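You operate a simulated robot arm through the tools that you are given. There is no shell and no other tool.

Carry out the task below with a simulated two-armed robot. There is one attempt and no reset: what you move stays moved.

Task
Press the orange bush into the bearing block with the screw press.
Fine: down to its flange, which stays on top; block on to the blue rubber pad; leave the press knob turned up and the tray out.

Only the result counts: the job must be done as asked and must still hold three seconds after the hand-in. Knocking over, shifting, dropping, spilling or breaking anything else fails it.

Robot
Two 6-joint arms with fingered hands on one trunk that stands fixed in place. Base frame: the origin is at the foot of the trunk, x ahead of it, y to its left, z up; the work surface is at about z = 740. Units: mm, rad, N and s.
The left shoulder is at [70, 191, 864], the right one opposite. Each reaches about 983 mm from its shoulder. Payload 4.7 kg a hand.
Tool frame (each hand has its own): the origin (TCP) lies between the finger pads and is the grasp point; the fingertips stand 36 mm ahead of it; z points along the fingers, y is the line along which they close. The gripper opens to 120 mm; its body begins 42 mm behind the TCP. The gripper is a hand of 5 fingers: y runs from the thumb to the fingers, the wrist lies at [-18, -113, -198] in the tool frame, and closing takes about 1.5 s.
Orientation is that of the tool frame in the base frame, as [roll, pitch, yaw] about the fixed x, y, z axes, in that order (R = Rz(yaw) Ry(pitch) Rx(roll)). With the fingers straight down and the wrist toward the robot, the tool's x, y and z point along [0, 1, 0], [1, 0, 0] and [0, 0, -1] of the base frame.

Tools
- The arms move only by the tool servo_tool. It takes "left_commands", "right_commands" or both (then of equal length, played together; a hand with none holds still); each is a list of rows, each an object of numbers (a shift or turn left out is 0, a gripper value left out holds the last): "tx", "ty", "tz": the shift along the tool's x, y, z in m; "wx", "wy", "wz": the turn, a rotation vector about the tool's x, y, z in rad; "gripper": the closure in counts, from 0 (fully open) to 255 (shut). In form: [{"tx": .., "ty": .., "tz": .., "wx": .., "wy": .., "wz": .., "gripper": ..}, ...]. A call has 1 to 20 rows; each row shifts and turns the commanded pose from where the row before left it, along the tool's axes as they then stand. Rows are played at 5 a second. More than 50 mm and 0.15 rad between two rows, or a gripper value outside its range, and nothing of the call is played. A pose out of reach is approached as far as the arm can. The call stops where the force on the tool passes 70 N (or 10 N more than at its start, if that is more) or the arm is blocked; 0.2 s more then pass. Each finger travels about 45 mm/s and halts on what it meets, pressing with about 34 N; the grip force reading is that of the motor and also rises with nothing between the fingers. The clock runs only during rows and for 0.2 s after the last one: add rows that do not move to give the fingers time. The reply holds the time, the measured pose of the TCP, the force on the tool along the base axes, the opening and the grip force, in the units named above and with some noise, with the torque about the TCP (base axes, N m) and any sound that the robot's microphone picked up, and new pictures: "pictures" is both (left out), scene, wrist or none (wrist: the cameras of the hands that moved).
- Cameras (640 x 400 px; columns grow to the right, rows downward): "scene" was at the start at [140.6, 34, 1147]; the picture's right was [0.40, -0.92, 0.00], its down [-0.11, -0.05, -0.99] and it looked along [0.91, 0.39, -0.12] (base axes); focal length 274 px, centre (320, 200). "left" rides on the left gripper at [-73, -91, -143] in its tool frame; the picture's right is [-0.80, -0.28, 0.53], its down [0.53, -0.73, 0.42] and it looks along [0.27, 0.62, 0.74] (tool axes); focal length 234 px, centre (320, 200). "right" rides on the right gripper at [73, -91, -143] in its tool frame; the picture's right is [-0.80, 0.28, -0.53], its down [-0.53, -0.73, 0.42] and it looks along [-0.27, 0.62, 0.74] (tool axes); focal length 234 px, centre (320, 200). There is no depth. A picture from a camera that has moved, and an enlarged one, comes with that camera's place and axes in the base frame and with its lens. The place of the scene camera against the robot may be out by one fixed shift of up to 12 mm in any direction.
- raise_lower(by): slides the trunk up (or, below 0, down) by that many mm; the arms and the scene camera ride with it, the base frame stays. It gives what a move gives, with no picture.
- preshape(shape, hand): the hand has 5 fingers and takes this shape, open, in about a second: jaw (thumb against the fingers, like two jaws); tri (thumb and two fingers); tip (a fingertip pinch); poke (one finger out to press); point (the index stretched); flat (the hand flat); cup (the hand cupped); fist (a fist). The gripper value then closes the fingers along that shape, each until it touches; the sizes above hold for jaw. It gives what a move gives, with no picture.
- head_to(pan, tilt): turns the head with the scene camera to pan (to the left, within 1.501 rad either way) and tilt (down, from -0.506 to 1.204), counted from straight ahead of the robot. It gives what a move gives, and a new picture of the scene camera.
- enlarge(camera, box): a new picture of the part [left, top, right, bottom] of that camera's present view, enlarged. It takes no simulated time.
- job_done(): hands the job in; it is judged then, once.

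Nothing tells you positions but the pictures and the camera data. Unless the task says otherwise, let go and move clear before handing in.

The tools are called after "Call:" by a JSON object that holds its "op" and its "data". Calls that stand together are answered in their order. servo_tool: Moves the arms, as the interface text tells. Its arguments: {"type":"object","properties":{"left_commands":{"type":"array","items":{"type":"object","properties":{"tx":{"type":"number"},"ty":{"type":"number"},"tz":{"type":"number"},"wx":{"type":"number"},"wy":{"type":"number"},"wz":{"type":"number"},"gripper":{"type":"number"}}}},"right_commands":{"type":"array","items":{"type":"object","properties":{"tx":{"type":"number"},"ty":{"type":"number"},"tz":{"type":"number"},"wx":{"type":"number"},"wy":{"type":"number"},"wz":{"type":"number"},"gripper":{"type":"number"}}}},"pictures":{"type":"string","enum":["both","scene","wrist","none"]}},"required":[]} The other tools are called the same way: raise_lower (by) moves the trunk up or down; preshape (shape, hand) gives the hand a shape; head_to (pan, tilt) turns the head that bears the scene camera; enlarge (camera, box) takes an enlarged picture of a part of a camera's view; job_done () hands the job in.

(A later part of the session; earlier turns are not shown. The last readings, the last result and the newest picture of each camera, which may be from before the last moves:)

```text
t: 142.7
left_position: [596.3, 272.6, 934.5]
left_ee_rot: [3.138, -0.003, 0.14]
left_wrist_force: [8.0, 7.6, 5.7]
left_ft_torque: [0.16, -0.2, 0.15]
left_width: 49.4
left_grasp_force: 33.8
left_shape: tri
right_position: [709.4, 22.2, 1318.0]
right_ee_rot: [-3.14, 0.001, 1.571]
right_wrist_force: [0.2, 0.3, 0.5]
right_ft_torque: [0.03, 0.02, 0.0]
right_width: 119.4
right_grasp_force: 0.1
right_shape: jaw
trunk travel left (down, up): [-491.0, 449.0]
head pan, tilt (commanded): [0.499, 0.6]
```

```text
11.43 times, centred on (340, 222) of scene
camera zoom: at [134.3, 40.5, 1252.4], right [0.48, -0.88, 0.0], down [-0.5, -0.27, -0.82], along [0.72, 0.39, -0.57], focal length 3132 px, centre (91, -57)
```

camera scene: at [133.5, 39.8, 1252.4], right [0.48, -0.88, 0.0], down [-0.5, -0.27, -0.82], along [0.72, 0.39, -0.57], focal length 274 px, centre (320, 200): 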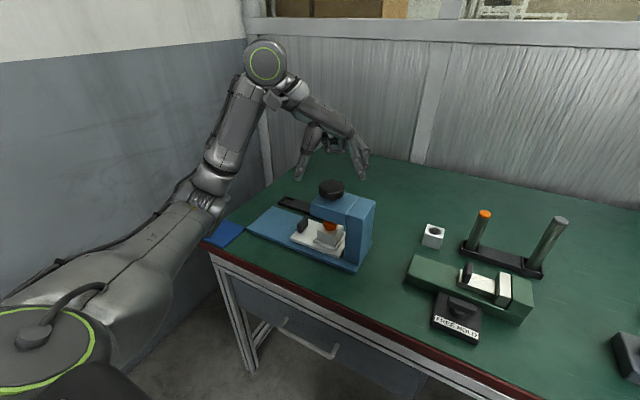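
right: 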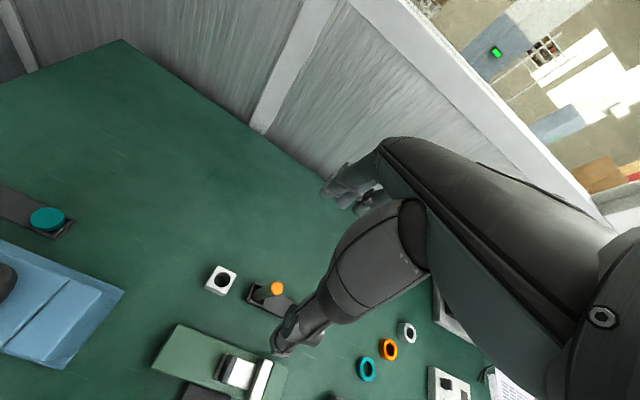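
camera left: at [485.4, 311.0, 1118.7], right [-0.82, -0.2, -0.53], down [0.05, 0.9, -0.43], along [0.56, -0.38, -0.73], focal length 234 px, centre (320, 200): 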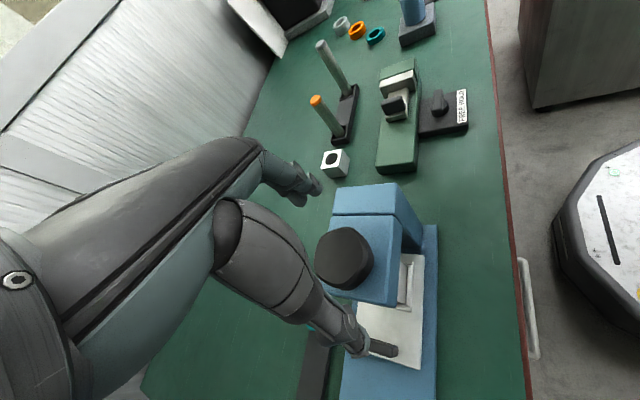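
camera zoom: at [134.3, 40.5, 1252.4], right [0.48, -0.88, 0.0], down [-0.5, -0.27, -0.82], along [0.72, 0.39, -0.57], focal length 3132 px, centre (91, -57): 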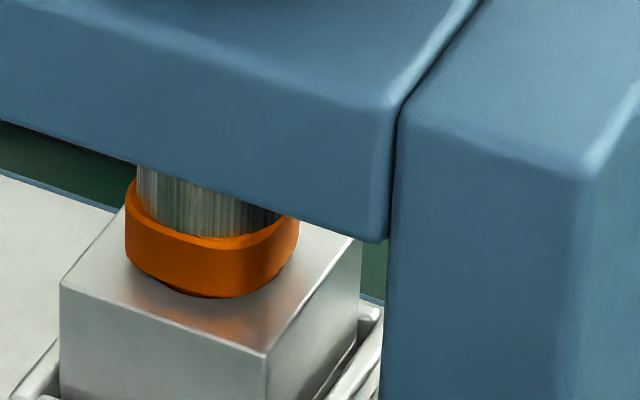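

The flange is nearly down (~2 mm left). One more stroke: release, rotate back, re-grip, and press until it seats.

Call:
{"op": "servo_tool", "data": {"left_commands": [{"gripper": 110}, {}, {"gripper": 40}, {}, {}, {}], "pictures": "none"}}

Call:
{"op": "servo_tool", "data": {"left_commands": [{"wz": -0.065}, {"wz": -0.065}, {"wz": -0.065}, {"wz": -0.065}, {"wz": -0.065}, {"wz": -0.065}, {"wz": -0.065}, {"wz": -0.065}, {"wz": -0.065}, {"wz": -0.065}, {"wz": -0.065}, {"wz": -0.065}, {}], "pictures": "none"}}

Call:
{"op": "enlarge", "data": {"camera": "scene", "box": [295, 155, 375, 235]}}

Call:
{"op": "enlarge", "data": {"camera": "scene", "box": [320, 205, 360, 240]}}

```text
t: 144.1
left_position: [595.9, 273.9, 934.6]
left_ee_rot: [3.14, -0.003, 0.139]
left_wrist_force: [-0.9, 0.2, -0.3]
left_ft_torque: [0.0, 0.02, 0.0]
left_width: 101.0
left_grasp_force: 0.1
left_shape: tri
right_position: [709.1, 20.4, 1317.8]
right_ee_rot: [-3.139, 0.001, 1.572]
right_wrist_force: [-0.3, -1.0, 0.4]
right_ft_torque: [0.01, -0.01, -0.01]
right_width: 119.5
right_grasp_force: 0.1
right_shape: jaw
trunk travel left (down, up): [-491.0, 449.0]
head pan, tilt (commanded): [0.499, 0.6]
```

```text
t: 146.9
left_position: [595.1, 272.1, 935.3]
left_ee_rot: [3.139, -0.002, 0.92]
left_wrist_force: [0.6, -0.7, 0.1]
left_ft_torque: [-0.01, 0.0, 0.0]
left_width: 100.8
left_grasp_force: 0.1
left_shape: tri
right_position: [709.1, 21.0, 1317.9]
right_ee_rot: [-3.139, -0.001, 1.571]
right_wrist_force: [0.5, -0.4, -0.1]
right_ft_torque: [0.03, -0.02, -0.01]
right_width: 119.9
right_grasp_force: 0.0
right_shape: jaw
trunk travel left (down, up): [-491.0, 449.0]
head pan, tilt (commanded): [0.499, 0.6]
```

```text
5.00 times, centred on (335, 195) of scene
camera zoom: at [133.6, 39.7, 1252.4], right [0.48, -0.88, 0.0], down [-0.5, -0.27, -0.82], along [0.72, 0.39, -0.57], focal length 1370 px, centre (245, 225)
```

zoom: 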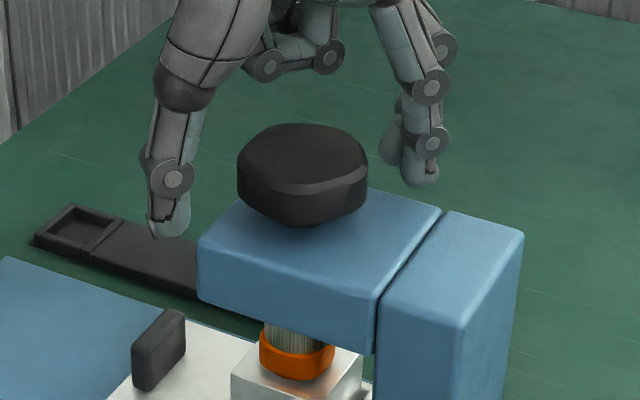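

```text
11.43 times, centred on (340, 222) of scene
camera zoom: at [133.6, 39.7, 1252.4], right [0.48, -0.88, 0.0], down [-0.5, -0.27, -0.82], along [0.72, 0.39, -0.57], focal length 3132 px, centre (91, -57)
```

zoom: 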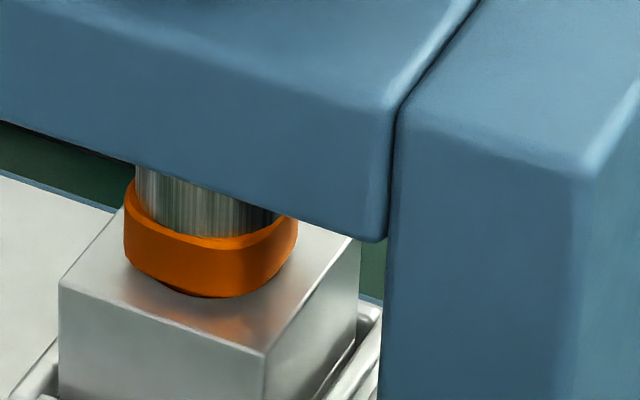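

Call:
{"op": "servo_tool", "data": {"left_commands": [{"tx": 0.0012, "ty": 0.0004}, {"gripper": 90}, {}, {"gripper": 130}, {}, {}, {"gripper": 180}, {}, {}, {}], "pictures": "none"}}

Call:
{"op": "servo_tool", "data": {"left_commands": [{"wz": 0.05}, {"wz": 0.05}, {"wz": 0.05}, {"wz": 0.05}, {}], "pictures": "none"}}

Call:
{"op": "enlarge", "data": {"camera": "scene", "box": [320, 205, 360, 240]}}

Call:
{"op": "servo_tool", "data": {"left_commands": [{"wz": 0.05}, {"wz": 0.05}, {"wz": 0.05}, {}], "pictures": "none"}}

Call:
{"op": "enlarge", "data": {"camera": "scene", "box": [320, 205, 360, 240]}}

```text
t: 149.1
left_position: [596.6, 272.8, 935.5]
left_ee_rot: [3.138, -0.002, 0.917]
left_wrist_force: [0.8, -1.0, -2.3]
left_ft_torque: [-0.05, -0.07, 0.0]
left_width: 49.9
left_grasp_force: 33.9
left_shape: tri
right_position: [709.6, 21.3, 1318.2]
right_ee_rot: [-3.14, 0.0, 1.57]
right_wrist_force: [1.0, 0.2, -0.1]
right_ft_torque: [0.03, 0.01, -0.03]
right_width: 119.3
right_grasp_force: 0.2
right_shape: jaw
trunk travel left (down, up): [-491.0, 449.0]
head pan, tilt (commanded): [0.499, 0.6]
```

```text
t: 150.3
left_position: [598.5, 274.6, 934.0]
left_ee_rot: [3.137, -0.002, 0.72]
left_wrist_force: [2.7, 0.4, -2.2]
left_ft_torque: [0.01, -0.11, 0.08]
left_width: 49.9
left_grasp_force: 34.5
left_shape: tri
right_position: [709.8, 22.7, 1317.0]
right_ee_rot: [-3.138, 0.001, 1.57]
right_wrist_force: [0.1, -0.6, -0.5]
right_ft_torque: [-0.03, 0.0, 0.01]
right_width: 119.5
right_grasp_force: 0.1
right_shape: jaw
trunk travel left (down, up): [-491.0, 449.0]
head pan, tilt (commanded): [0.499, 0.6]
```

```text
11.43 times, centred on (340, 222) of scene
camera zoom: at [134.3, 39.8, 1252.3], right [0.48, -0.88, 0.0], down [-0.5, -0.27, -0.82], along [0.72, 0.39, -0.57], focal length 3132 px, centre (91, -57)
```

zoom: 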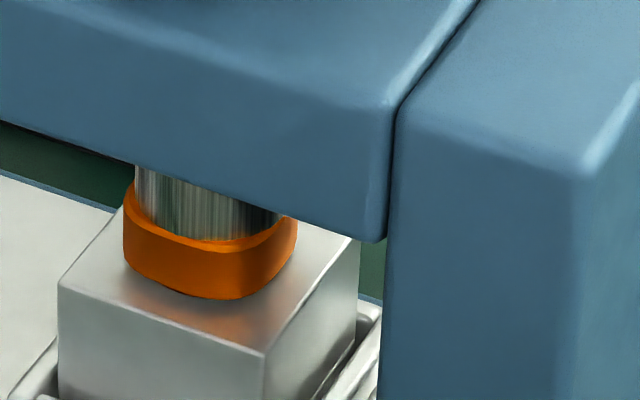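

```text
t: 151.3
left_position: [597.0, 273.3, 934.6]
left_ee_rot: [3.139, -0.001, 0.569]
left_wrist_force: [6.1, 2.1, 0.7]
left_ft_torque: [-0.03, -0.22, 0.12]
left_width: 49.7
left_grasp_force: 33.6
left_shape: tri
right_position: [709.2, 20.7, 1317.4]
right_ee_rot: [-3.139, 0.001, 1.572]
right_wrist_force: [-0.3, -0.4, -0.6]
right_ft_torque: [-0.01, -0.01, -0.02]
right_width: 119.6
right_grasp_force: 0.1
right_shape: jaw
trunk travel left (down, up): [-491.0, 449.0]
head pan, tilt (commanded): [0.499, 0.6]
```

```text
11.43 times, centred on (340, 222) of scene
camera zoom: at [134.5, 39.9, 1252.3], right [0.48, -0.88, 0.0], down [-0.5, -0.27, -0.82], along [0.72, 0.39, -0.57], focal length 3132 px, centre (91, -57)
```

zoom: 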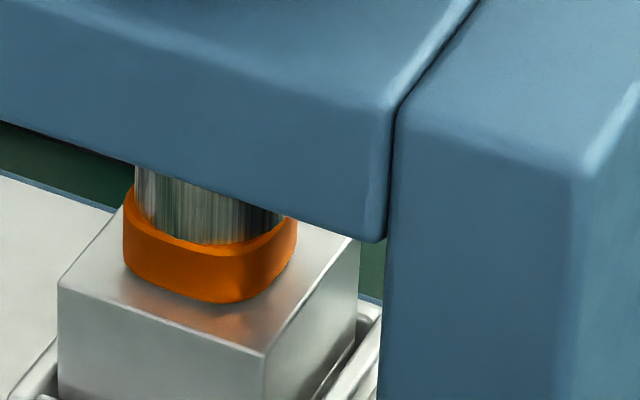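

Flange now covers the hole. I keep turning in small steps to feel for the seating.

Call:
{"op": "servo_tool", "data": {"left_commands": [{"wz": 0.05}, {"wz": 0.05}, {}], "pictures": "none"}}

Call:
{"op": "servo_tool", "data": {"left_commands": [{"wz": 0.05}, {"wz": 0.05}, {}], "pictures": "none"}}

Call:
{"op": "enlarge", "data": {"camera": "scene", "box": [320, 205, 360, 240]}}

Call:
{"op": "servo_tool", "data": {"left_commands": [{"wz": 0.05}, {"wz": 0.05}, {}], "pictures": "none"}}

Call:
{"op": "enlarge", "data": {"camera": "scene", "box": [320, 205, 360, 240]}}

```text
t: 152.1
left_position: [596.3, 273.3, 934.4]
left_ee_rot: [3.138, -0.003, 0.47]
left_wrist_force: [8.6, 2.6, 2.7]
left_ft_torque: [0.04, -0.23, 0.11]
left_width: 49.9
left_grasp_force: 34.1
left_shape: tri
right_position: [710.2, 22.6, 1317.3]
right_ee_rot: [-3.14, -0.002, 1.57]
right_wrist_force: [-0.1, 0.5, 0.1]
right_ft_torque: [0.02, 0.0, 0.02]
right_width: 119.4
right_grasp_force: 0.0
right_shape: jaw
trunk travel left (down, up): [-491.0, 449.0]
head pan, tilt (commanded): [0.499, 0.6]
```

```text
t: 152.9
left_position: [596.9, 272.7, 933.7]
left_ee_rot: [3.139, -0.003, 0.37]
left_wrist_force: [9.1, 3.8, 4.5]
left_ft_torque: [0.04, -0.29, 0.13]
left_width: 50.0
left_grasp_force: 34.0
left_shape: tri
right_position: [710.0, 21.4, 1317.1]
right_ee_rot: [-3.139, 0.0, 1.571]
right_wrist_force: [0.1, 0.2, 0.5]
right_ft_torque: [-0.02, -0.01, 0.04]
right_width: 119.6
right_grasp_force: 0.0
right_shape: jaw
trunk travel left (down, up): [-491.0, 449.0]
head pan, tilt (commanded): [0.499, 0.6]
```

```text
11.43 times, centred on (340, 222) of scene
camera zoom: at [134.4, 40.1, 1252.3], right [0.48, -0.88, 0.0], down [-0.5, -0.27, -0.82], along [0.72, 0.39, -0.57], focal length 3132 px, centre (91, -57)
```

zoom: 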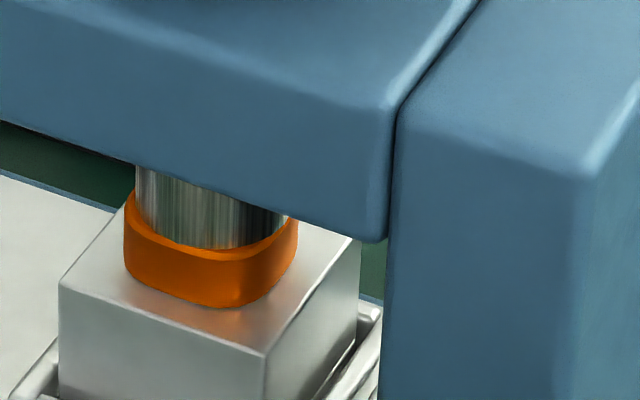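

```text
t: 153.7
left_position: [596.7, 273.6, 934.3]
left_ee_rot: [3.138, -0.002, 0.269]
left_wrist_force: [9.9, 5.2, 3.6]
left_ft_torque: [0.06, -0.29, 0.15]
left_width: 50.0
left_grasp_force: 34.3
left_shape: tri
right_position: [709.7, 20.6, 1317.3]
right_ee_rot: [-3.14, -0.001, 1.571]
right_wrist_force: [0.1, -0.1, -0.5]
right_ft_torque: [-0.01, 0.02, -0.04]
right_width: 119.7
right_grasp_force: 0.1
right_shape: jaw
trunk travel left (down, up): [-491.0, 449.0]
head pan, tilt (commanded): [0.499, 0.6]
```

```text
11.43 times, centred on (340, 222) of scene
camera zoom: at [134.7, 40.3, 1252.3], right [0.48, -0.88, 0.0], down [-0.5, -0.27, -0.82], along [0.72, 0.39, -0.57], focal length 3132 px, centre (91, -57)
```

zoom: 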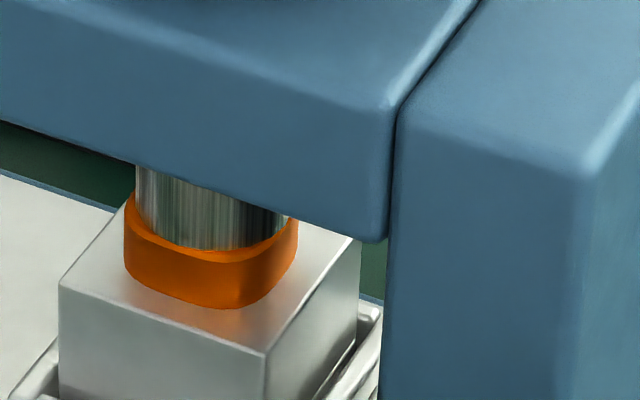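

Movement seems to have slowed in the last step. I take a higher zoom and continue a bit to determine whether it's seated.

Call:
{"op": "enlarge", "data": {"camera": "scene", "box": [325, 212, 350, 236]}}

Call:
{"op": "servo_tool", "data": {"left_commands": [{"wz": 0.05}, {"wz": 0.05}, {}], "pictures": "none"}}

Call:
{"op": "enlarge", "data": {"camera": "scene", "box": [325, 212, 350, 236]}}

Call:
{"op": "enlarge", "data": {"camera": "scene", "box": [295, 155, 375, 235]}}

```text
16.00 times, centred on (338, 224) of scene
camera zoom: at [134.7, 40.3, 1252.3], right [0.48, -0.88, 0.0], down [-0.5, -0.27, -0.82], along [0.72, 0.39, -0.57], focal length 4385 px, centre (40, -184)
```

zoom: 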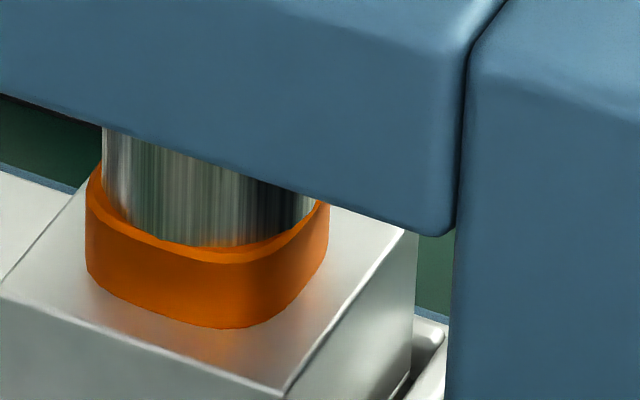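

```text
t: 154.5
left_position: [598.0, 273.5, 934.6]
left_ee_rot: [3.139, -0.001, 0.169]
left_wrist_force: [11.1, 7.1, 3.3]
left_ft_torque: [0.09, -0.34, 0.26]
left_width: 49.9
left_grasp_force: 34.2
left_shape: tri
right_position: [710.2, 22.0, 1318.1]
right_ee_rot: [-3.141, 0.002, 1.571]
right_wrist_force: [0.9, 0.0, -1.2]
right_ft_torque: [0.01, -0.02, 0.01]
right_width: 119.4
right_grasp_force: 0.1
right_shape: jaw
trunk travel left (down, up): [-491.0, 449.0]
head pan, tilt (commanded): [0.499, 0.6]
```

```text
16.00 times, centred on (338, 224) of scene
camera zoom: at [135.0, 40.3, 1252.3], right [0.48, -0.88, 0.0], down [-0.5, -0.27, -0.82], along [0.72, 0.39, -0.57], focal length 4385 px, centre (40, -184)
```

zoom: 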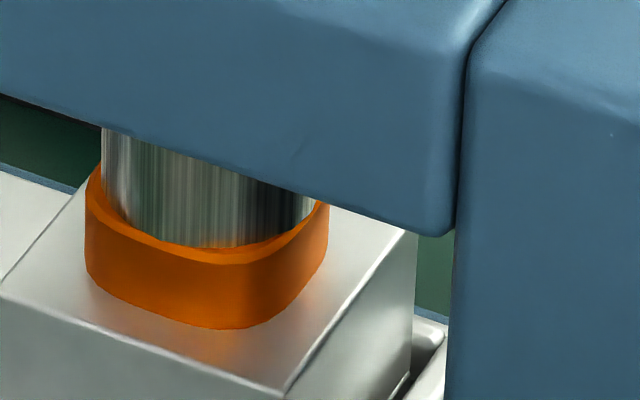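

```text
5.00 times, centred on (335, 195) of scene
camera zoom: at [135.0, 40.3, 1252.3], right [0.48, -0.88, 0.0], down [-0.5, -0.27, -0.82], along [0.72, 0.39, -0.57], focal length 1370 px, centre (245, 225)
```

zoom: 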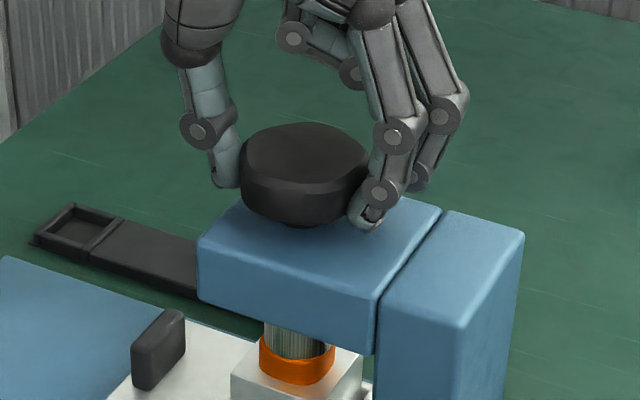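

Torque rises (0.26 N·m) with no further movement: the flange appears seated. I check with one more small nudge.

Call:
{"op": "servo_tool", "data": {"left_commands": [{"wz": 0.05}, {}, {}], "pictures": "none"}}

Call:
{"op": "enlarge", "data": {"camera": "scene", "box": [325, 212, 350, 236]}}

```text
t: 155.3
left_position: [597.9, 274.5, 934.0]
left_ee_rot: [3.135, -0.005, 0.122]
left_wrist_force: [15.1, 7.1, 6.8]
left_ft_torque: [0.23, -0.4, 0.3]
left_width: 50.0
left_grasp_force: 34.2
left_shape: tri
right_position: [709.6, 21.8, 1318.3]
right_ee_rot: [-3.139, 0.0, 1.571]
right_wrist_force: [0.3, -0.2, 0.4]
right_ft_torque: [0.0, 0.0, 0.01]
right_width: 119.7
right_grasp_force: 0.1
right_shape: jaw
trunk travel left (down, up): [-491.0, 449.0]
head pan, tilt (commanded): [0.499, 0.6]
```

```text
16.00 times, centred on (338, 224) of scene
camera zoom: at [134.9, 40.2, 1252.3], right [0.48, -0.88, 0.0], down [-0.5, -0.27, -0.82], along [0.72, 0.39, -0.57], focal length 4385 px, centre (40, -184)
```

zoom: 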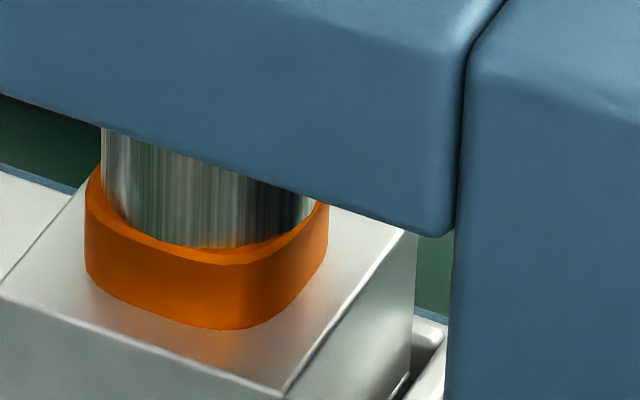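

Fully seated. Now I turn the knob back up: counter-clockwise strokes from this yaw to ≈0.92.

Call:
{"op": "servo_tool", "data": {"left_commands": [{"wz": -0.06}, {"wz": -0.06}, {"wz": -0.06}, {"wz": -0.065}, {"wz": -0.065}, {"wz": -0.065}, {"wz": -0.065}, {"wz": -0.065}, {"wz": -0.065}, {"wz": -0.065}, {"wz": -0.065}, {"wz": -0.065}, {"wz": -0.03}, {}], "pictures": "none"}}

Call:
{"op": "enlarge", "data": {"camera": "scene", "box": [315, 195, 355, 240]}}

```text
t: 158.3
left_position: [596.0, 272.7, 934.4]
left_ee_rot: [3.139, -0.002, 0.915]
left_wrist_force: [0.0, -2.5, -2.9]
left_ft_torque: [-0.06, 0.02, -0.04]
left_width: 49.3
left_grasp_force: 33.9
left_shape: tri
right_position: [708.5, 20.5, 1316.7]
right_ee_rot: [-3.14, 0.001, 1.57]
right_wrist_force: [-0.4, -0.1, -0.6]
right_ft_torque: [0.0, 0.0, 0.01]
right_width: 119.6
right_grasp_force: 0.0
right_shape: jaw
trunk travel left (down, up): [-491.0, 449.0]
head pan, tilt (commanded): [0.499, 0.6]
```

```text
8.89 times, centred on (335, 218) of scene
camera zoom: at [133.9, 39.2, 1252.4], right [0.48, -0.88, 0.0], down [-0.5, -0.27, -0.82], along [0.72, 0.39, -0.57], focal length 2436 px, centre (187, 44)
```

zoom: 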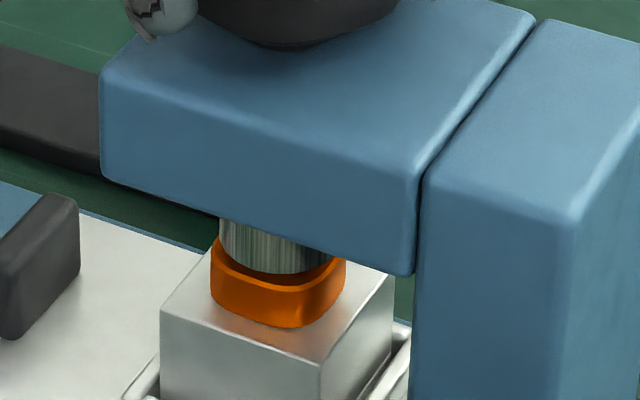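

The ram is lifting off. I do the next counter-clockwise strokes the same way.

Call:
{"op": "servo_tool", "data": {"left_commands": [{"gripper": 110}, {"gripper": 40}, {}, {}, {"wz": 0.065}, {"wz": 0.065}, {"wz": 0.065}, {"wz": 0.065}, {"wz": 0.065}, {"wz": 0.065}, {"wz": 0.065}, {"wz": 0.065}, {"wz": 0.065}, {"wz": 0.065}, {"wz": 0.065}, {"wz": 0.055}, {"gripper": 110}, {}, {"gripper": 180}, {}], "pictures": "none"}}

Call:
{"op": "servo_tool", "data": {"left_commands": [{}, {}, {}, {"wz": -0.065}, {"wz": -0.065}, {"wz": -0.065}, {"wz": -0.065}, {"wz": -0.065}, {"wz": -0.065}, {"wz": -0.065}, {"wz": -0.065}, {"wz": -0.065}, {"wz": -0.065}, {"wz": -0.065}, {"wz": -0.055}, {}], "pictures": "none"}}

Call:
{"op": "enlarge", "data": {"camera": "scene", "box": [295, 155, 375, 235]}}

```text
t: 162.5
left_position: [597.2, 273.1, 934.7]
left_ee_rot: [3.14, -0.002, 0.145]
left_wrist_force: [0.5, -2.0, -1.4]
left_ft_torque: [-0.14, -0.06, -0.01]
left_width: 49.2
left_grasp_force: 33.9
left_shape: tri
right_position: [708.3, 20.7, 1316.6]
right_ee_rot: [-3.138, 0.0, 1.57]
right_wrist_force: [-0.4, 0.5, 0.8]
right_ft_torque: [0.0, 0.01, -0.01]
right_width: 119.6
right_grasp_force: 0.1
right_shape: jaw
trunk travel left (down, up): [-491.0, 449.0]
head pan, tilt (commanded): [0.499, 0.6]
```

```text
t: 165.9
left_position: [595.8, 271.8, 935.0]
left_ee_rot: [3.139, -0.001, 0.915]
left_wrist_force: [-1.7, -12.6, -3.8]
left_ft_torque: [-0.28, 0.04, -0.02]
left_width: 49.1
left_grasp_force: 34.0
left_shape: tri
right_position: [708.7, 19.1, 1319.1]
right_ee_rot: [-3.14, -0.002, 1.572]
right_wrist_force: [-0.4, 0.9, -0.5]
right_ft_torque: [-0.01, -0.02, -0.01]
right_width: 119.6
right_grasp_force: 0.2
right_shape: jaw
trunk travel left (down, up): [-491.0, 449.0]
head pan, tilt (commanded): [0.499, 0.6]
```

```text
5.00 times, centred on (335, 195) of scene
camera zoom: at [133.8, 38.1, 1252.5], right [0.48, -0.88, 0.0], down [-0.5, -0.27, -0.83], along [0.72, 0.4, -0.56], focal length 1370 px, centre (245, 225)
```

zoom: 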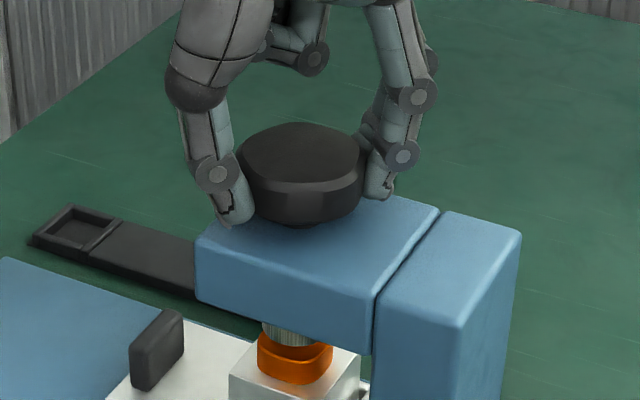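

Call:
{"op": "servo_tool", "data": {"left_commands": [{"gripper": 110}, {"gripper": 40}, {}, {}, {"wz": 0.065}, {"wz": 0.065}, {"wz": 0.065}, {"wz": 0.065}, {"wz": 0.065}, {"wz": 0.065}, {"wz": 0.065}, {"wz": 0.065}, {"wz": 0.065}, {"wz": 0.065}, {"wz": 0.065}, {"wz": 0.055}, {"gripper": 110}, {}, {"gripper": 180}, {}], "pictures": "none"}}

Call:
{"op": "servo_tool", "data": {"left_commands": [{}, {}, {}, {"wz": -0.065}, {"wz": -0.065}, {"wz": -0.065}, {"wz": -0.065}, {"wz": -0.065}, {"wz": -0.065}, {"wz": -0.065}, {"wz": -0.065}, {"wz": -0.065}, {"wz": -0.065}, {"wz": -0.065}, {"wz": -0.055}, {}], "pictures": "none"}}

Call:
{"op": "enlarge", "data": {"camera": "scene", "box": [295, 155, 375, 235]}}

```text
t: 170.1
left_position: [596.8, 272.4, 935.3]
left_ee_rot: [3.14, -0.003, 0.147]
left_wrist_force: [0.2, -3.3, -1.8]
left_ft_torque: [-0.08, -0.03, -0.04]
left_width: 49.1
left_grasp_force: 34.0
left_shape: tri
right_position: [708.0, 20.6, 1317.9]
right_ee_rot: [-3.139, 0.0, 1.571]
right_wrist_force: [-1.7, 0.3, 0.4]
right_ft_torque: [0.0, 0.0, 0.01]
right_width: 119.4
right_grasp_force: 0.1
right_shape: jaw
trunk travel left (down, up): [-491.0, 449.0]
head pan, tilt (commanded): [0.499, 0.6]
```

```text
t: 173.5
left_position: [596.8, 272.2, 934.9]
left_ee_rot: [3.138, -0.002, 0.914]
left_wrist_force: [0.5, -12.5, 0.2]
left_ft_torque: [-0.31, -0.11, -0.04]
left_width: 49.2
left_grasp_force: 34.3
left_shape: tri
right_position: [708.4, 20.2, 1319.4]
right_ee_rot: [-3.139, -0.001, 1.572]
right_wrist_force: [1.1, -0.2, 0.4]
right_ft_torque: [-0.01, -0.02, 0.01]
right_width: 119.6
right_grasp_force: 0.1
right_shape: jaw
trunk travel left (down, up): [-491.0, 449.0]
head pan, tilt (commanded): [0.499, 0.6]
```

```text
5.00 times, centred on (335, 195) of scene
camera zoom: at [133.6, 38.0, 1252.5], right [0.48, -0.88, 0.0], down [-0.5, -0.27, -0.83], along [0.72, 0.4, -0.56], focal length 1370 px, centre (245, 225)
```

zoom: 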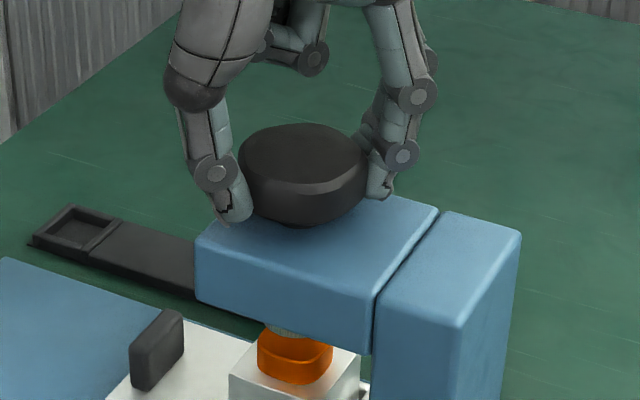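

Ram is nearly retracted. Another counter-clockwise stroke, watching for the upper stop.

Call:
{"op": "servo_tool", "data": {"left_commands": [{"gripper": 110}, {"gripper": 40}, {}, {}, {"wz": 0.065}, {"wz": 0.065}, {"wz": 0.065}, {"wz": 0.065}, {"wz": 0.065}, {"wz": 0.065}, {"wz": 0.065}, {"wz": 0.065}, {"wz": 0.065}, {"wz": 0.065}, {"wz": 0.065}, {"wz": 0.055}, {"gripper": 110}, {}, {"gripper": 180}, {}], "pictures": "none"}}

Call:
{"op": "servo_tool", "data": {"left_commands": [{}, {}, {}, {"wz": -0.065}, {"wz": -0.065}, {"wz": -0.065}, {"wz": -0.065}, {"wz": -0.065}, {"wz": -0.065}, {}], "pictures": "none"}}

Call:
{"op": "enlarge", "data": {"camera": "scene", "box": [295, 155, 375, 235]}}

```text
t: 177.7
left_position: [596.1, 273.4, 934.7]
left_ee_rot: [3.141, -0.003, 0.146]
left_wrist_force: [0.2, -2.1, -1.8]
left_ft_torque: [-0.12, -0.02, 0.02]
left_width: 49.1
left_grasp_force: 34.3
left_shape: tri
right_position: [708.8, 21.1, 1317.8]
right_ee_rot: [-3.14, 0.0, 1.571]
right_wrist_force: [0.1, -0.4, 0.6]
right_ft_torque: [0.0, -0.02, -0.02]
right_width: 119.6
right_grasp_force: 0.1
right_shape: jaw
trunk travel left (down, up): [-491.0, 449.0]
head pan, tilt (commanded): [0.499, 0.6]
```

```text
t: 179.9
left_position: [597.6, 271.5, 935.4]
left_ee_rot: [3.139, -0.002, 0.536]
left_wrist_force: [-4.7, -11.6, -8.0]
left_ft_torque: [-0.28, 0.07, -0.05]
left_width: 48.6
left_grasp_force: 33.4
left_shape: tri
right_position: [708.4, 18.2, 1317.8]
right_ee_rot: [-3.139, 0.001, 1.571]
right_wrist_force: [0.1, 0.0, 0.1]
right_ft_torque: [0.03, -0.01, -0.05]
right_width: 119.9
right_grasp_force: 0.0
right_shape: jaw
trunk travel left (down, up): [-491.0, 449.0]
head pan, tilt (commanded): [0.499, 0.6]
```

```text
5.00 times, centred on (335, 195) of scene
camera zoom: at [133.9, 38.4, 1252.4], right [0.48, -0.88, 0.0], down [-0.5, -0.27, -0.83], along [0.72, 0.4, -0.56], focal length 1370 px, centre (245, 225)
```

zoom: 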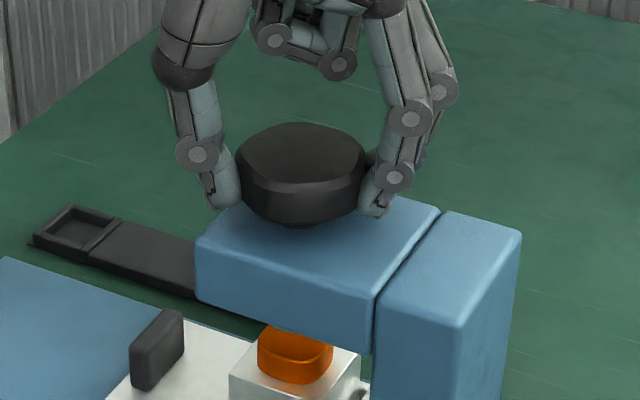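

Call:
{"op": "servo_tool", "data": {"left_commands": [{"wz": -0.065}, {"wz": -0.065}, {"wz": -0.065}, {}], "pictures": "none"}}

Call:
{"op": "servo_tool", "data": {"left_commands": [{"wz": -0.065}, {"wz": -0.065}, {"wz": -0.055}, {}], "pictures": "none"}}

Call:
{"op": "enlarge", "data": {"camera": "scene", "box": [295, 155, 375, 235]}}

```text
t: 180.9
left_position: [595.0, 271.1, 935.8]
left_ee_rot: [3.138, -0.001, 0.728]
left_wrist_force: [-16.5, -18.1, -13.0]
left_ft_torque: [-0.65, 0.35, -0.91]
left_width: 47.2
left_grasp_force: 34.1
left_shape: tri
right_position: [707.1, 19.6, 1318.4]
right_ee_rot: [-3.14, -0.002, 1.572]
right_wrist_force: [-0.4, 0.9, 0.3]
right_ft_torque: [-0.01, -0.02, 0.0]
right_width: 119.7
right_grasp_force: 0.0
right_shape: jaw
trunk travel left (down, up): [-491.0, 449.0]
head pan, tilt (commanded): [0.499, 0.6]
```

```text
t: 181.9
left_position: [594.8, 270.8, 935.9]
left_ee_rot: [3.138, 0.001, 0.912]
left_wrist_force: [-20.0, -21.8, -19.1]
left_ft_torque: [-0.9, 0.38, -1.29]
left_width: 44.7
left_grasp_force: 33.5
left_shape: tri
right_position: [706.4, 20.4, 1319.0]
right_ee_rot: [3.141, -0.002, 1.572]
right_wrist_force: [0.3, -0.2, 0.0]
right_ft_torque: [-0.02, -0.02, 0.02]
right_width: 119.6
right_grasp_force: 0.1
right_shape: jaw
trunk travel left (down, up): [-491.0, 449.0]
head pan, tilt (commanded): [0.499, 0.6]
```

```text
5.00 times, centred on (335, 195) of scene
camera zoom: at [132.6, 37.4, 1252.5], right [0.48, -0.88, 0.0], down [-0.5, -0.27, -0.83], along [0.72, 0.4, -0.56], focal length 1370 px, centre (245, 225)
```

zoom: 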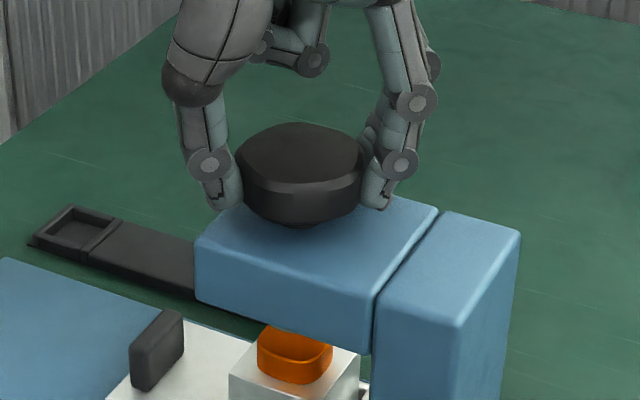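

The torque jumped at the upper stop, so the knob is fully up. I release and rise clear, then inspect the bush seating.

Call:
{"op": "servo_tool", "data": {"left_commands": [{"wz": 0.06}, {"wz": 0.06}, {"wz": 0.06}, {"gripper": 110}, {"gripper": 30}, {}, {}, {}], "pictures": "none"}}

Call:
{"op": "servo_tool", "data": {"left_commands": [{"tz": -0.01}, {"tz": -0.01}, {"tz": -0.01}, {"tz": -0.01}, {"tz": -0.01}, {"tz": -0.01}, {}], "pictures": "none"}}

Call:
{"op": "enlarge", "data": {"camera": "scene", "box": [325, 212, 350, 236]}}

Call:
{"op": "enlarge", "data": {"camera": "scene", "box": [270, 150, 390, 260]}}

```text
t: 183.7
left_position: [597.0, 273.5, 935.5]
left_ee_rot: [3.138, -0.003, 0.734]
left_wrist_force: [0.5, 0.3, 1.0]
left_ft_torque: [0.01, 0.04, -0.03]
left_width: 105.5
left_grasp_force: 0.1
left_shape: tri
right_position: [709.2, 20.9, 1318.2]
right_ee_rot: [-3.139, 0.001, 1.571]
right_wrist_force: [0.4, 0.6, -0.9]
right_ft_torque: [0.02, 0.01, 0.0]
right_width: 119.4
right_grasp_force: 0.0
right_shape: jaw
trunk travel left (down, up): [-491.0, 449.0]
head pan, tilt (commanded): [0.499, 0.6]
```

```text
t: 185.3
left_position: [596.2, 273.0, 995.0]
left_ee_rot: [3.136, -0.001, 0.734]
left_wrist_force: [-0.8, -0.8, 0.7]
left_ft_torque: [-0.02, -0.02, -0.03]
left_width: 105.5
left_grasp_force: 0.0
left_shape: tri
right_position: [709.0, 22.0, 1317.6]
right_ee_rot: [-3.141, 0.001, 1.571]
right_wrist_force: [0.6, -0.4, 0.4]
right_ft_torque: [0.01, -0.01, 0.0]
right_width: 120.0
right_grasp_force: 0.0
right_shape: jaw
trunk travel left (down, up): [-491.0, 449.0]
head pan, tilt (commanded): [0.499, 0.6]
```

```text
16.00 times, centred on (338, 224) of scene
camera zoom: at [133.7, 39.8, 1252.4], right [0.48, -0.88, 0.0], down [-0.5, -0.27, -0.82], along [0.72, 0.39, -0.57], focal length 4385 px, centre (40, -184)
```

zoom: 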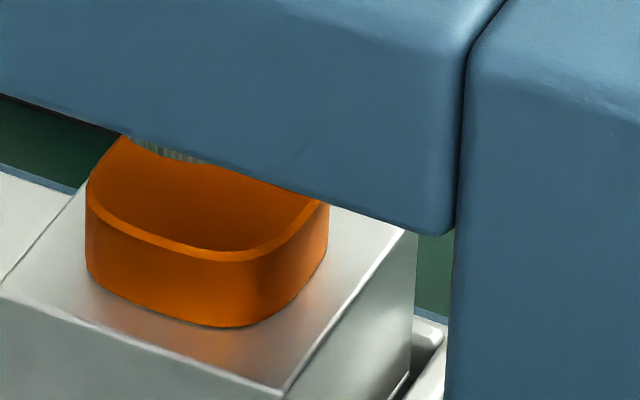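

```text
3.64 times, centred on (330, 205) of scene
camera zoom: at [133.7, 39.8, 1252.4], right [0.48, -0.88, 0.0], down [-0.5, -0.27, -0.82], along [0.72, 0.39, -0.57], focal length 997 px, centre (284, 182)
```

zoom: 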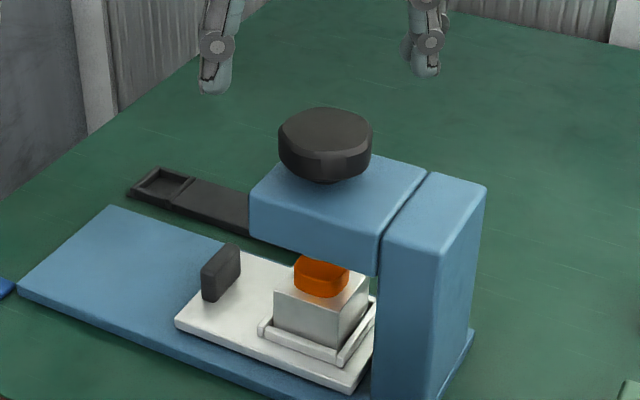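

The flange sits flush on the block. Next I take the hand off to the +y side (y≈438), where the yaw can be squared again.

Call:
{"op": "servo_tool", "data": {"left_commands": [{"tx": 0.00614, "ty": -0.0068, "gripper": 0}, {"tx": 0.00614, "ty": -0.0068}, {"tx": 0.00614, "ty": -0.0068}, {"tx": 0.00614, "ty": -0.0068}, {"tx": 0.00614, "ty": -0.0068}, {"tx": 0.00614, "ty": -0.0068}, {"tx": 0.00614, "ty": -0.0068}, {"tx": 0.00614, "ty": -0.0068}, {"tx": 0.00614, "ty": -0.0068}, {"tx": 0.00614, "ty": -0.0068, "tz": 0.005}, {"tx": 0.00614, "ty": -0.0068, "tz": 0.005}, {"tx": 0.00614, "ty": -0.0068, "tz": 0.005}, {"tx": 0.00614, "ty": -0.0068, "tz": 0.005}, {"tx": 0.00614, "ty": -0.0068, "tz": 0.005}, {"tx": 0.00614, "ty": -0.0068, "tz": 0.005}, {"tx": 0.00614, "ty": -0.0068, "tz": 0.005}, {"tx": 0.00614, "ty": -0.0068, "tz": 0.005}, {"tx": 0.00614, "ty": -0.0068, "tz": 0.005}, {}], "pictures": "none"}}

```text
t: 189.3
left_position: [594.7, 437.1, 949.6]
left_ee_rot: [3.139, 0.0, 0.735]
left_wrist_force: [0.1, 0.0, 0.0]
left_ft_torque: [-0.01, -0.01, -0.03]
left_width: 119.7
left_grasp_force: 0.1
left_shape: tri
right_position: [710.1, 20.5, 1319.4]
right_ee_rot: [-3.138, -0.001, 1.571]
right_wrist_force: [-0.2, 0.5, -0.2]
right_ft_torque: [-0.01, -0.03, 0.0]
right_width: 119.6
right_grasp_force: 0.1
right_shape: jaw
trunk travel left (down, up): [-491.0, 449.0]
head pan, tilt (commanded): [0.499, 0.6]
```

Good. Now yaw back to square (0.836 rad) in small steps, then set tip shape and tilt.

Call:
{"op": "servo_tool", "data": {"left_commands": [{"wz": -0.06}, {"wz": -0.06}, {"wz": -0.06}, {"wz": -0.06}, {"wz": -0.06}, {"wz": -0.06}, {"wz": -0.06}, {"wz": -0.06}, {"wz": -0.06}, {"wz": -0.06}, {"wz": -0.06}, {"wz": -0.06}, {"wz": -0.06}, {"wz": -0.056}, {}], "pictures": "none"}}

Call:
{"op": "preshape", "data": {"hand": "left", "shape": "tip"}}

Call:
{"op": "servo_tool", "data": {"left_commands": [{"wy": -0.05, "gripper": 105}, {"wy": -0.05}, {"wy": -0.05}, {"wy": -0.05}, {"wy": -0.05}, {"wy": -0.05}, {}], "pictures": "none"}}

```text
t: 192.5
left_position: [595.9, 438.2, 949.4]
left_ee_rot: [3.136, 0.002, 1.573]
left_wrist_force: [-0.1, -0.5, 0.0]
left_ft_torque: [0.02, -0.01, 0.02]
left_width: 119.4
left_grasp_force: 0.1
left_shape: tri
right_position: [708.6, 22.1, 1317.8]
right_ee_rot: [-3.139, -0.001, 1.572]
right_wrist_force: [0.8, -0.2, 0.0]
right_ft_torque: [-0.03, 0.01, -0.02]
right_width: 119.7
right_grasp_force: 0.0
right_shape: jaw
trunk travel left (down, up): [-491.0, 449.0]
head pan, tilt (commanded): [0.499, 0.6]
```

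```text
t: 193.4
left_position: [596.1, 437.7, 948.5]
left_ee_rot: [3.138, 0.003, 1.57]
left_wrist_force: [0.9, 0.5, -0.2]
left_ft_torque: [-0.02, -0.02, 0.03]
left_width: 119.9
left_grasp_force: 0.1
left_shape: tip
right_position: [708.3, 21.4, 1318.7]
right_ee_rot: [-3.14, 0.001, 1.571]
right_wrist_force: [-0.1, -0.1, -0.1]
right_ft_torque: [-0.01, -0.02, 0.0]
right_width: 119.5
right_grasp_force: 0.0
right_shape: jaw
trunk travel left (down, up): [-491.0, 449.0]
head pan, tilt (commanded): [0.499, 0.6]
```

```text
t: 195.0
left_position: [595.5, 438.1, 950.8]
left_ee_rot: [3.137, 0.302, 1.568]
left_wrist_force: [0.8, -0.4, 0.1]
left_ft_torque: [0.01, 0.0, 0.0]
left_width: 71.1
left_grasp_force: 0.1
left_shape: tip
right_position: [708.3, 21.1, 1318.0]
right_ee_rot: [-3.141, -0.001, 1.57]
right_wrist_force: [0.7, -0.1, 0.7]
right_ft_torque: [0.0, 0.01, -0.03]
right_width: 119.4
right_grasp_force: 0.1
right_shape: jaw
trunk travel left (down, up): [-491.0, 449.0]
head pan, tilt (commanded): [0.499, 0.6]
```

Now to the approach line above the handle, then down along the tilted hand axis, pausing to look.

Call:
{"op": "servo_tool", "data": {"left_commands": [{"tx": -0.00795, "tz": 0.00247, "ty": 0.0002}, {"tx": -0.00795, "tz": 0.00247, "ty": 0.0002}, {"tx": -0.00795, "tz": 0.00247, "ty": 0.0002}, {"tx": -0.00795, "tz": 0.00247, "ty": 0.0002}, {"tx": -0.00795, "tz": 0.00247, "ty": 0.0002}, {}], "pictures": "none"}}

Call:
{"op": "servo_tool", "data": {"left_commands": [{"tz": 0.01}, {"tz": 0.01}, {"tz": 0.01}, {"tz": 0.01}, {"tz": 0.01}, {"tz": 0.01}, {"tz": 0.01}, {"tz": 0.01}, {"tz": 0.01}, {"tz": 0.01}, {}], "pictures": "none"}}

Call:
{"op": "enlarge", "data": {"camera": "scene", "box": [250, 140, 390, 260]}}

Call:
{"op": "enlarge", "data": {"camera": "left", "box": [260, 160, 440, 320]}}

```text
t: 196.4
left_position: [596.5, 395.2, 948.7]
left_ee_rot: [3.137, 0.3, 1.571]
left_wrist_force: [0.2, 0.3, -0.1]
left_ft_torque: [-0.01, 0.02, 0.0]
left_width: 71.0
left_grasp_force: 0.0
left_shape: tip
right_position: [708.2, 21.5, 1319.0]
right_ee_rot: [-3.14, 0.001, 1.57]
right_wrist_force: [-0.1, -0.5, 1.4]
right_ft_torque: [-0.01, 0.0, -0.04]
right_width: 119.7
right_grasp_force: 0.1
right_shape: jaw
trunk travel left (down, up): [-491.0, 449.0]
head pan, tilt (commanded): [0.499, 0.6]
```

```text
t: 198.8
left_position: [595.4, 365.9, 853.0]
left_ee_rot: [3.139, 0.303, 1.57]
left_wrist_force: [0.0, -0.6, 0.1]
left_ft_torque: [-0.01, 0.0, 0.0]
left_width: 71.1
left_grasp_force: 0.1
left_shape: tip
right_position: [708.2, 21.8, 1318.1]
right_ee_rot: [-3.141, -0.001, 1.571]
right_wrist_force: [0.9, 0.3, -0.3]
right_ft_torque: [-0.05, -0.02, -0.03]
right_width: 119.4
right_grasp_force: 0.1
right_shape: jaw
trunk travel left (down, up): [-491.0, 449.0]
head pan, tilt (commanded): [0.499, 0.6]
```

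```text
3.33 times, centred on (320, 200) of scene
camera zoom: at [133.5, 39.6, 1252.5], right [0.48, -0.88, 0.0], down [-0.5, -0.27, -0.82], along [0.72, 0.39, -0.57], focal length 914 px, centre (320, 200)
```

zoom: 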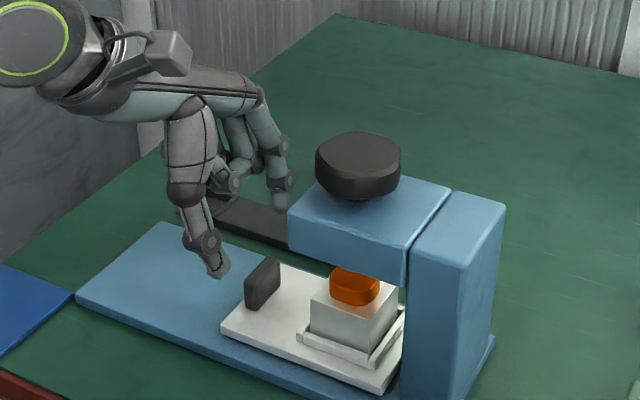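

```text
2.50 times, centred on (350, 240) of left
camera zoom: at [505.1, 339.5, 1011.9], right [-0.28, -0.92, -0.26], down [-0.73, 0.38, -0.57], along [0.62, 0.04, -0.78], focal length 585 px, centre (245, 100)
```

zoom: 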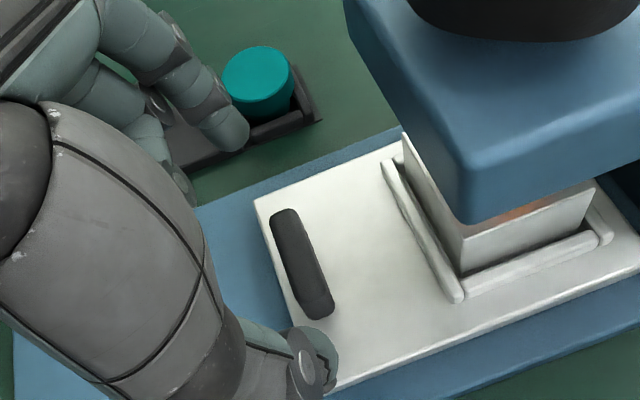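

Aligned with the handle and clear of the teal bush. I descend the last 45 mm and grip.

Call:
{"op": "servo_tool", "data": {"left_commands": [{"tz": 0.01, "ty": 0.0008}, {"tz": 0.01}, {"tz": 0.01}, {"tz": 0.01}, {"tz": 0.004}, {}], "pictures": "none"}}

Call:
{"op": "enlarge", "data": {"camera": "scene", "box": [270, 170, 350, 250]}}

Call:
{"op": "enlarge", "data": {"camera": "left", "box": [260, 160, 440, 320]}}

```text
t: 200.2
left_position: [597.6, 353.5, 812.0]
left_ee_rot: [3.138, 0.301, 1.57]
left_wrist_force: [-0.2, -0.1, -0.5]
left_ft_torque: [-0.02, 0.01, -0.01]
left_width: 71.1
left_grasp_force: 0.0
left_shape: tip
right_position: [709.7, 20.5, 1318.8]
right_ee_rot: [-3.139, 0.001, 1.571]
right_wrist_force: [0.8, -0.5, -0.2]
right_ft_torque: [0.03, 0.0, -0.03]
right_width: 119.4
right_grasp_force: 0.0
right_shape: jaw
trunk travel left (down, up): [-491.0, 449.0]
head pan, tilt (commanded): [0.499, 0.6]
```

```text
5.00 times, centred on (310, 210) of scene
camera zoom: at [133.6, 39.6, 1252.4], right [0.48, -0.88, 0.0], down [-0.5, -0.27, -0.82], along [0.72, 0.39, -0.57], focal length 1370 px, centre (370, 150)
```

zoom: 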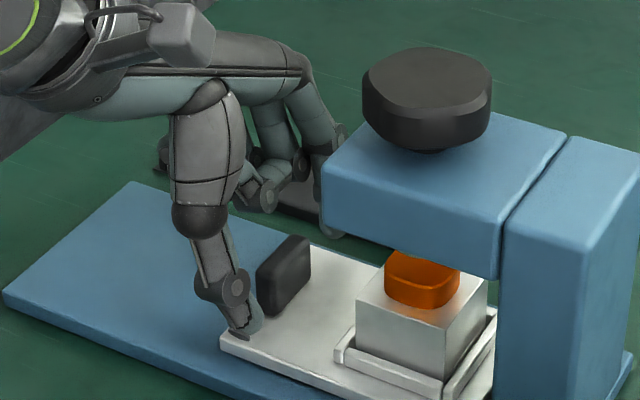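

```text
2.50 times, centred on (350, 240) of left
camera zoom: at [506.5, 326.8, 970.1], right [-0.28, -0.92, -0.26], down [-0.73, 0.38, -0.57], along [0.62, 0.04, -0.78], focal length 585 px, centre (245, 100)
```

zoom: 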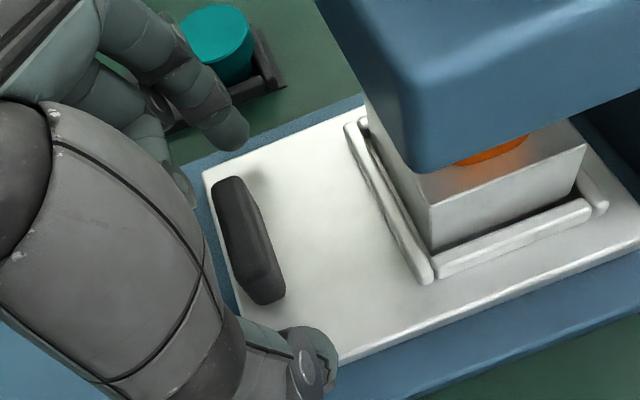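

Same relative position as the first grip. Closing on the handle and pulling out 20 mm to test.

Call:
{"op": "servo_tool", "data": {"left_commands": [{"gripper": 145}, {}, {"gripper": 175}, {}, {"gripper": 200}, {}, {}], "pictures": "none"}}

Call:
{"op": "servo_tool", "data": {"left_commands": [{"tx": 0.00478, "tz": -0.00149}, {"tx": 0.00478, "tz": -0.00149}, {"tx": 0.00478, "tz": -0.00149}, {"tx": 0.00478, "tz": -0.00149}, {}], "pictures": "none"}}

Call:
{"op": "enlarge", "data": {"camera": "scene", "box": [250, 150, 370, 260]}}

```text
t: 201.8
left_position: [598.6, 352.9, 811.3]
left_ee_rot: [3.139, 0.303, 1.57]
left_wrist_force: [-0.1, -1.0, -2.0]
left_ft_torque: [-0.02, 0.07, -0.05]
left_width: 34.4
left_grasp_force: 34.0
left_shape: tip
right_position: [709.1, 20.7, 1318.2]
right_ee_rot: [-3.141, 0.0, 1.569]
right_wrist_force: [-0.2, -0.3, 0.4]
right_ft_torque: [0.01, -0.03, -0.01]
right_width: 119.4
right_grasp_force: 0.0
right_shape: jaw
trunk travel left (down, up): [-491.0, 449.0]
head pan, tilt (commanded): [0.499, 0.6]
```

```text
t: 203.0
left_position: [598.2, 372.5, 812.1]
left_ee_rot: [3.137, 0.302, 1.57]
left_wrist_force: [-3.1, 1.1, -2.8]
left_ft_torque: [0.0, 0.13, -0.01]
left_width: 34.0
left_grasp_force: 34.0
left_shape: tip
right_position: [708.5, 22.1, 1318.2]
right_ee_rot: [-3.141, 0.0, 1.571]
right_wrist_force: [0.2, -0.6, 0.1]
right_ft_torque: [-0.01, 0.01, 0.01]
right_width: 119.2
right_grasp_force: 0.0
right_shape: jaw
trunk travel left (down, up): [-491.0, 449.0]
head pan, tilt (commanded): [0.499, 0.6]
```

```text
3.64 times, centred on (310, 205) of scene
camera zoom: at [133.5, 39.8, 1252.4], right [0.48, -0.88, 0.0], down [-0.5, -0.27, -0.82], along [0.72, 0.39, -0.57], focal length 997 px, centre (356, 182)
```

zoom: 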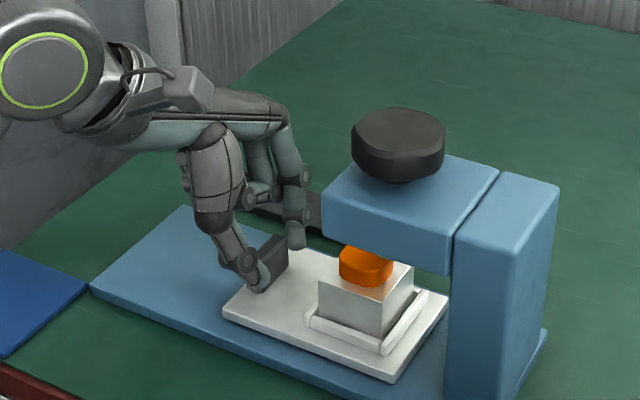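

The tray follows. I pull it the rest of the way out.

Call:
{"op": "servo_tool", "data": {"left_commands": [{"tx": 0.00764, "tz": -0.00238}, {"tx": 0.00764, "tz": -0.00238}, {"tx": 0.00764, "tz": -0.00238}, {"tx": 0.00764, "tz": -0.00238}, {"tx": 0.00764, "tz": -0.00238}, {"tx": 0.00764, "tz": -0.00238}, {"tx": 0.00764, "tz": -0.00238}, {"tx": 0.00764, "tz": -0.00238}, {"tx": 0.00764, "tz": -0.00238}, {"tx": 0.00764, "tz": -0.00238}, {"tx": 0.00764, "tz": -0.00238}, {"tx": 0.00764, "tz": -0.00238}, {"tx": 0.00764, "tz": -0.00238}, {"tx": 0.00764, "tz": -0.00238}, {"tx": 0.00764, "tz": -0.00238}, {"tx": 0.00764, "tz": -0.00238}, {"tx": 0.00764, "tz": -0.00238}, {}], "pictures": "none"}}

Call:
{"op": "enlarge", "data": {"camera": "scene", "box": [200, 140, 380, 270]}}

```text
t: 206.8
left_position: [594.6, 510.2, 811.8]
left_ee_rot: [3.14, 0.3, 1.571]
left_wrist_force: [-29.9, 1.5, -5.8]
left_ft_torque: [0.03, 0.7, -0.17]
left_width: 23.9
left_grasp_force: 34.3
left_shape: tip
right_position: [704.1, 23.1, 1320.3]
right_ee_rot: [3.14, 0.003, 1.573]
right_wrist_force: [-1.0, 0.8, 0.4]
right_ft_torque: [-0.03, -0.05, 0.01]
right_width: 119.6
right_grasp_force: 0.0
right_shape: jaw
trunk travel left (down, up): [-491.0, 449.0]
head pan, tilt (commanded): [0.499, 0.6]
```

```text
3.08 times, centred on (290, 205) of scene
camera zoom: at [130.0, 41.1, 1252.7], right [0.48, -0.88, 0.0], down [-0.49, -0.27, -0.83], along [0.72, 0.4, -0.56], focal length 843 px, centre (412, 185)
```

zoom: 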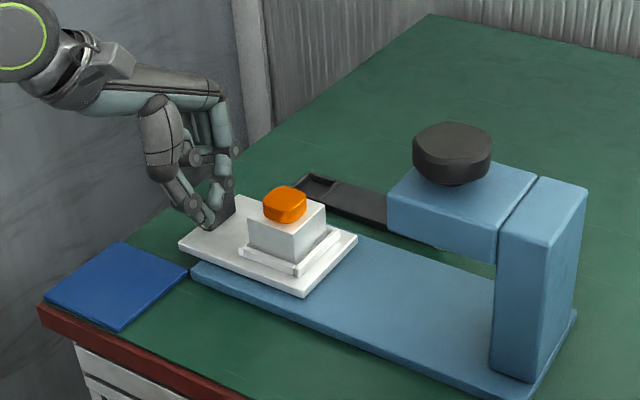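

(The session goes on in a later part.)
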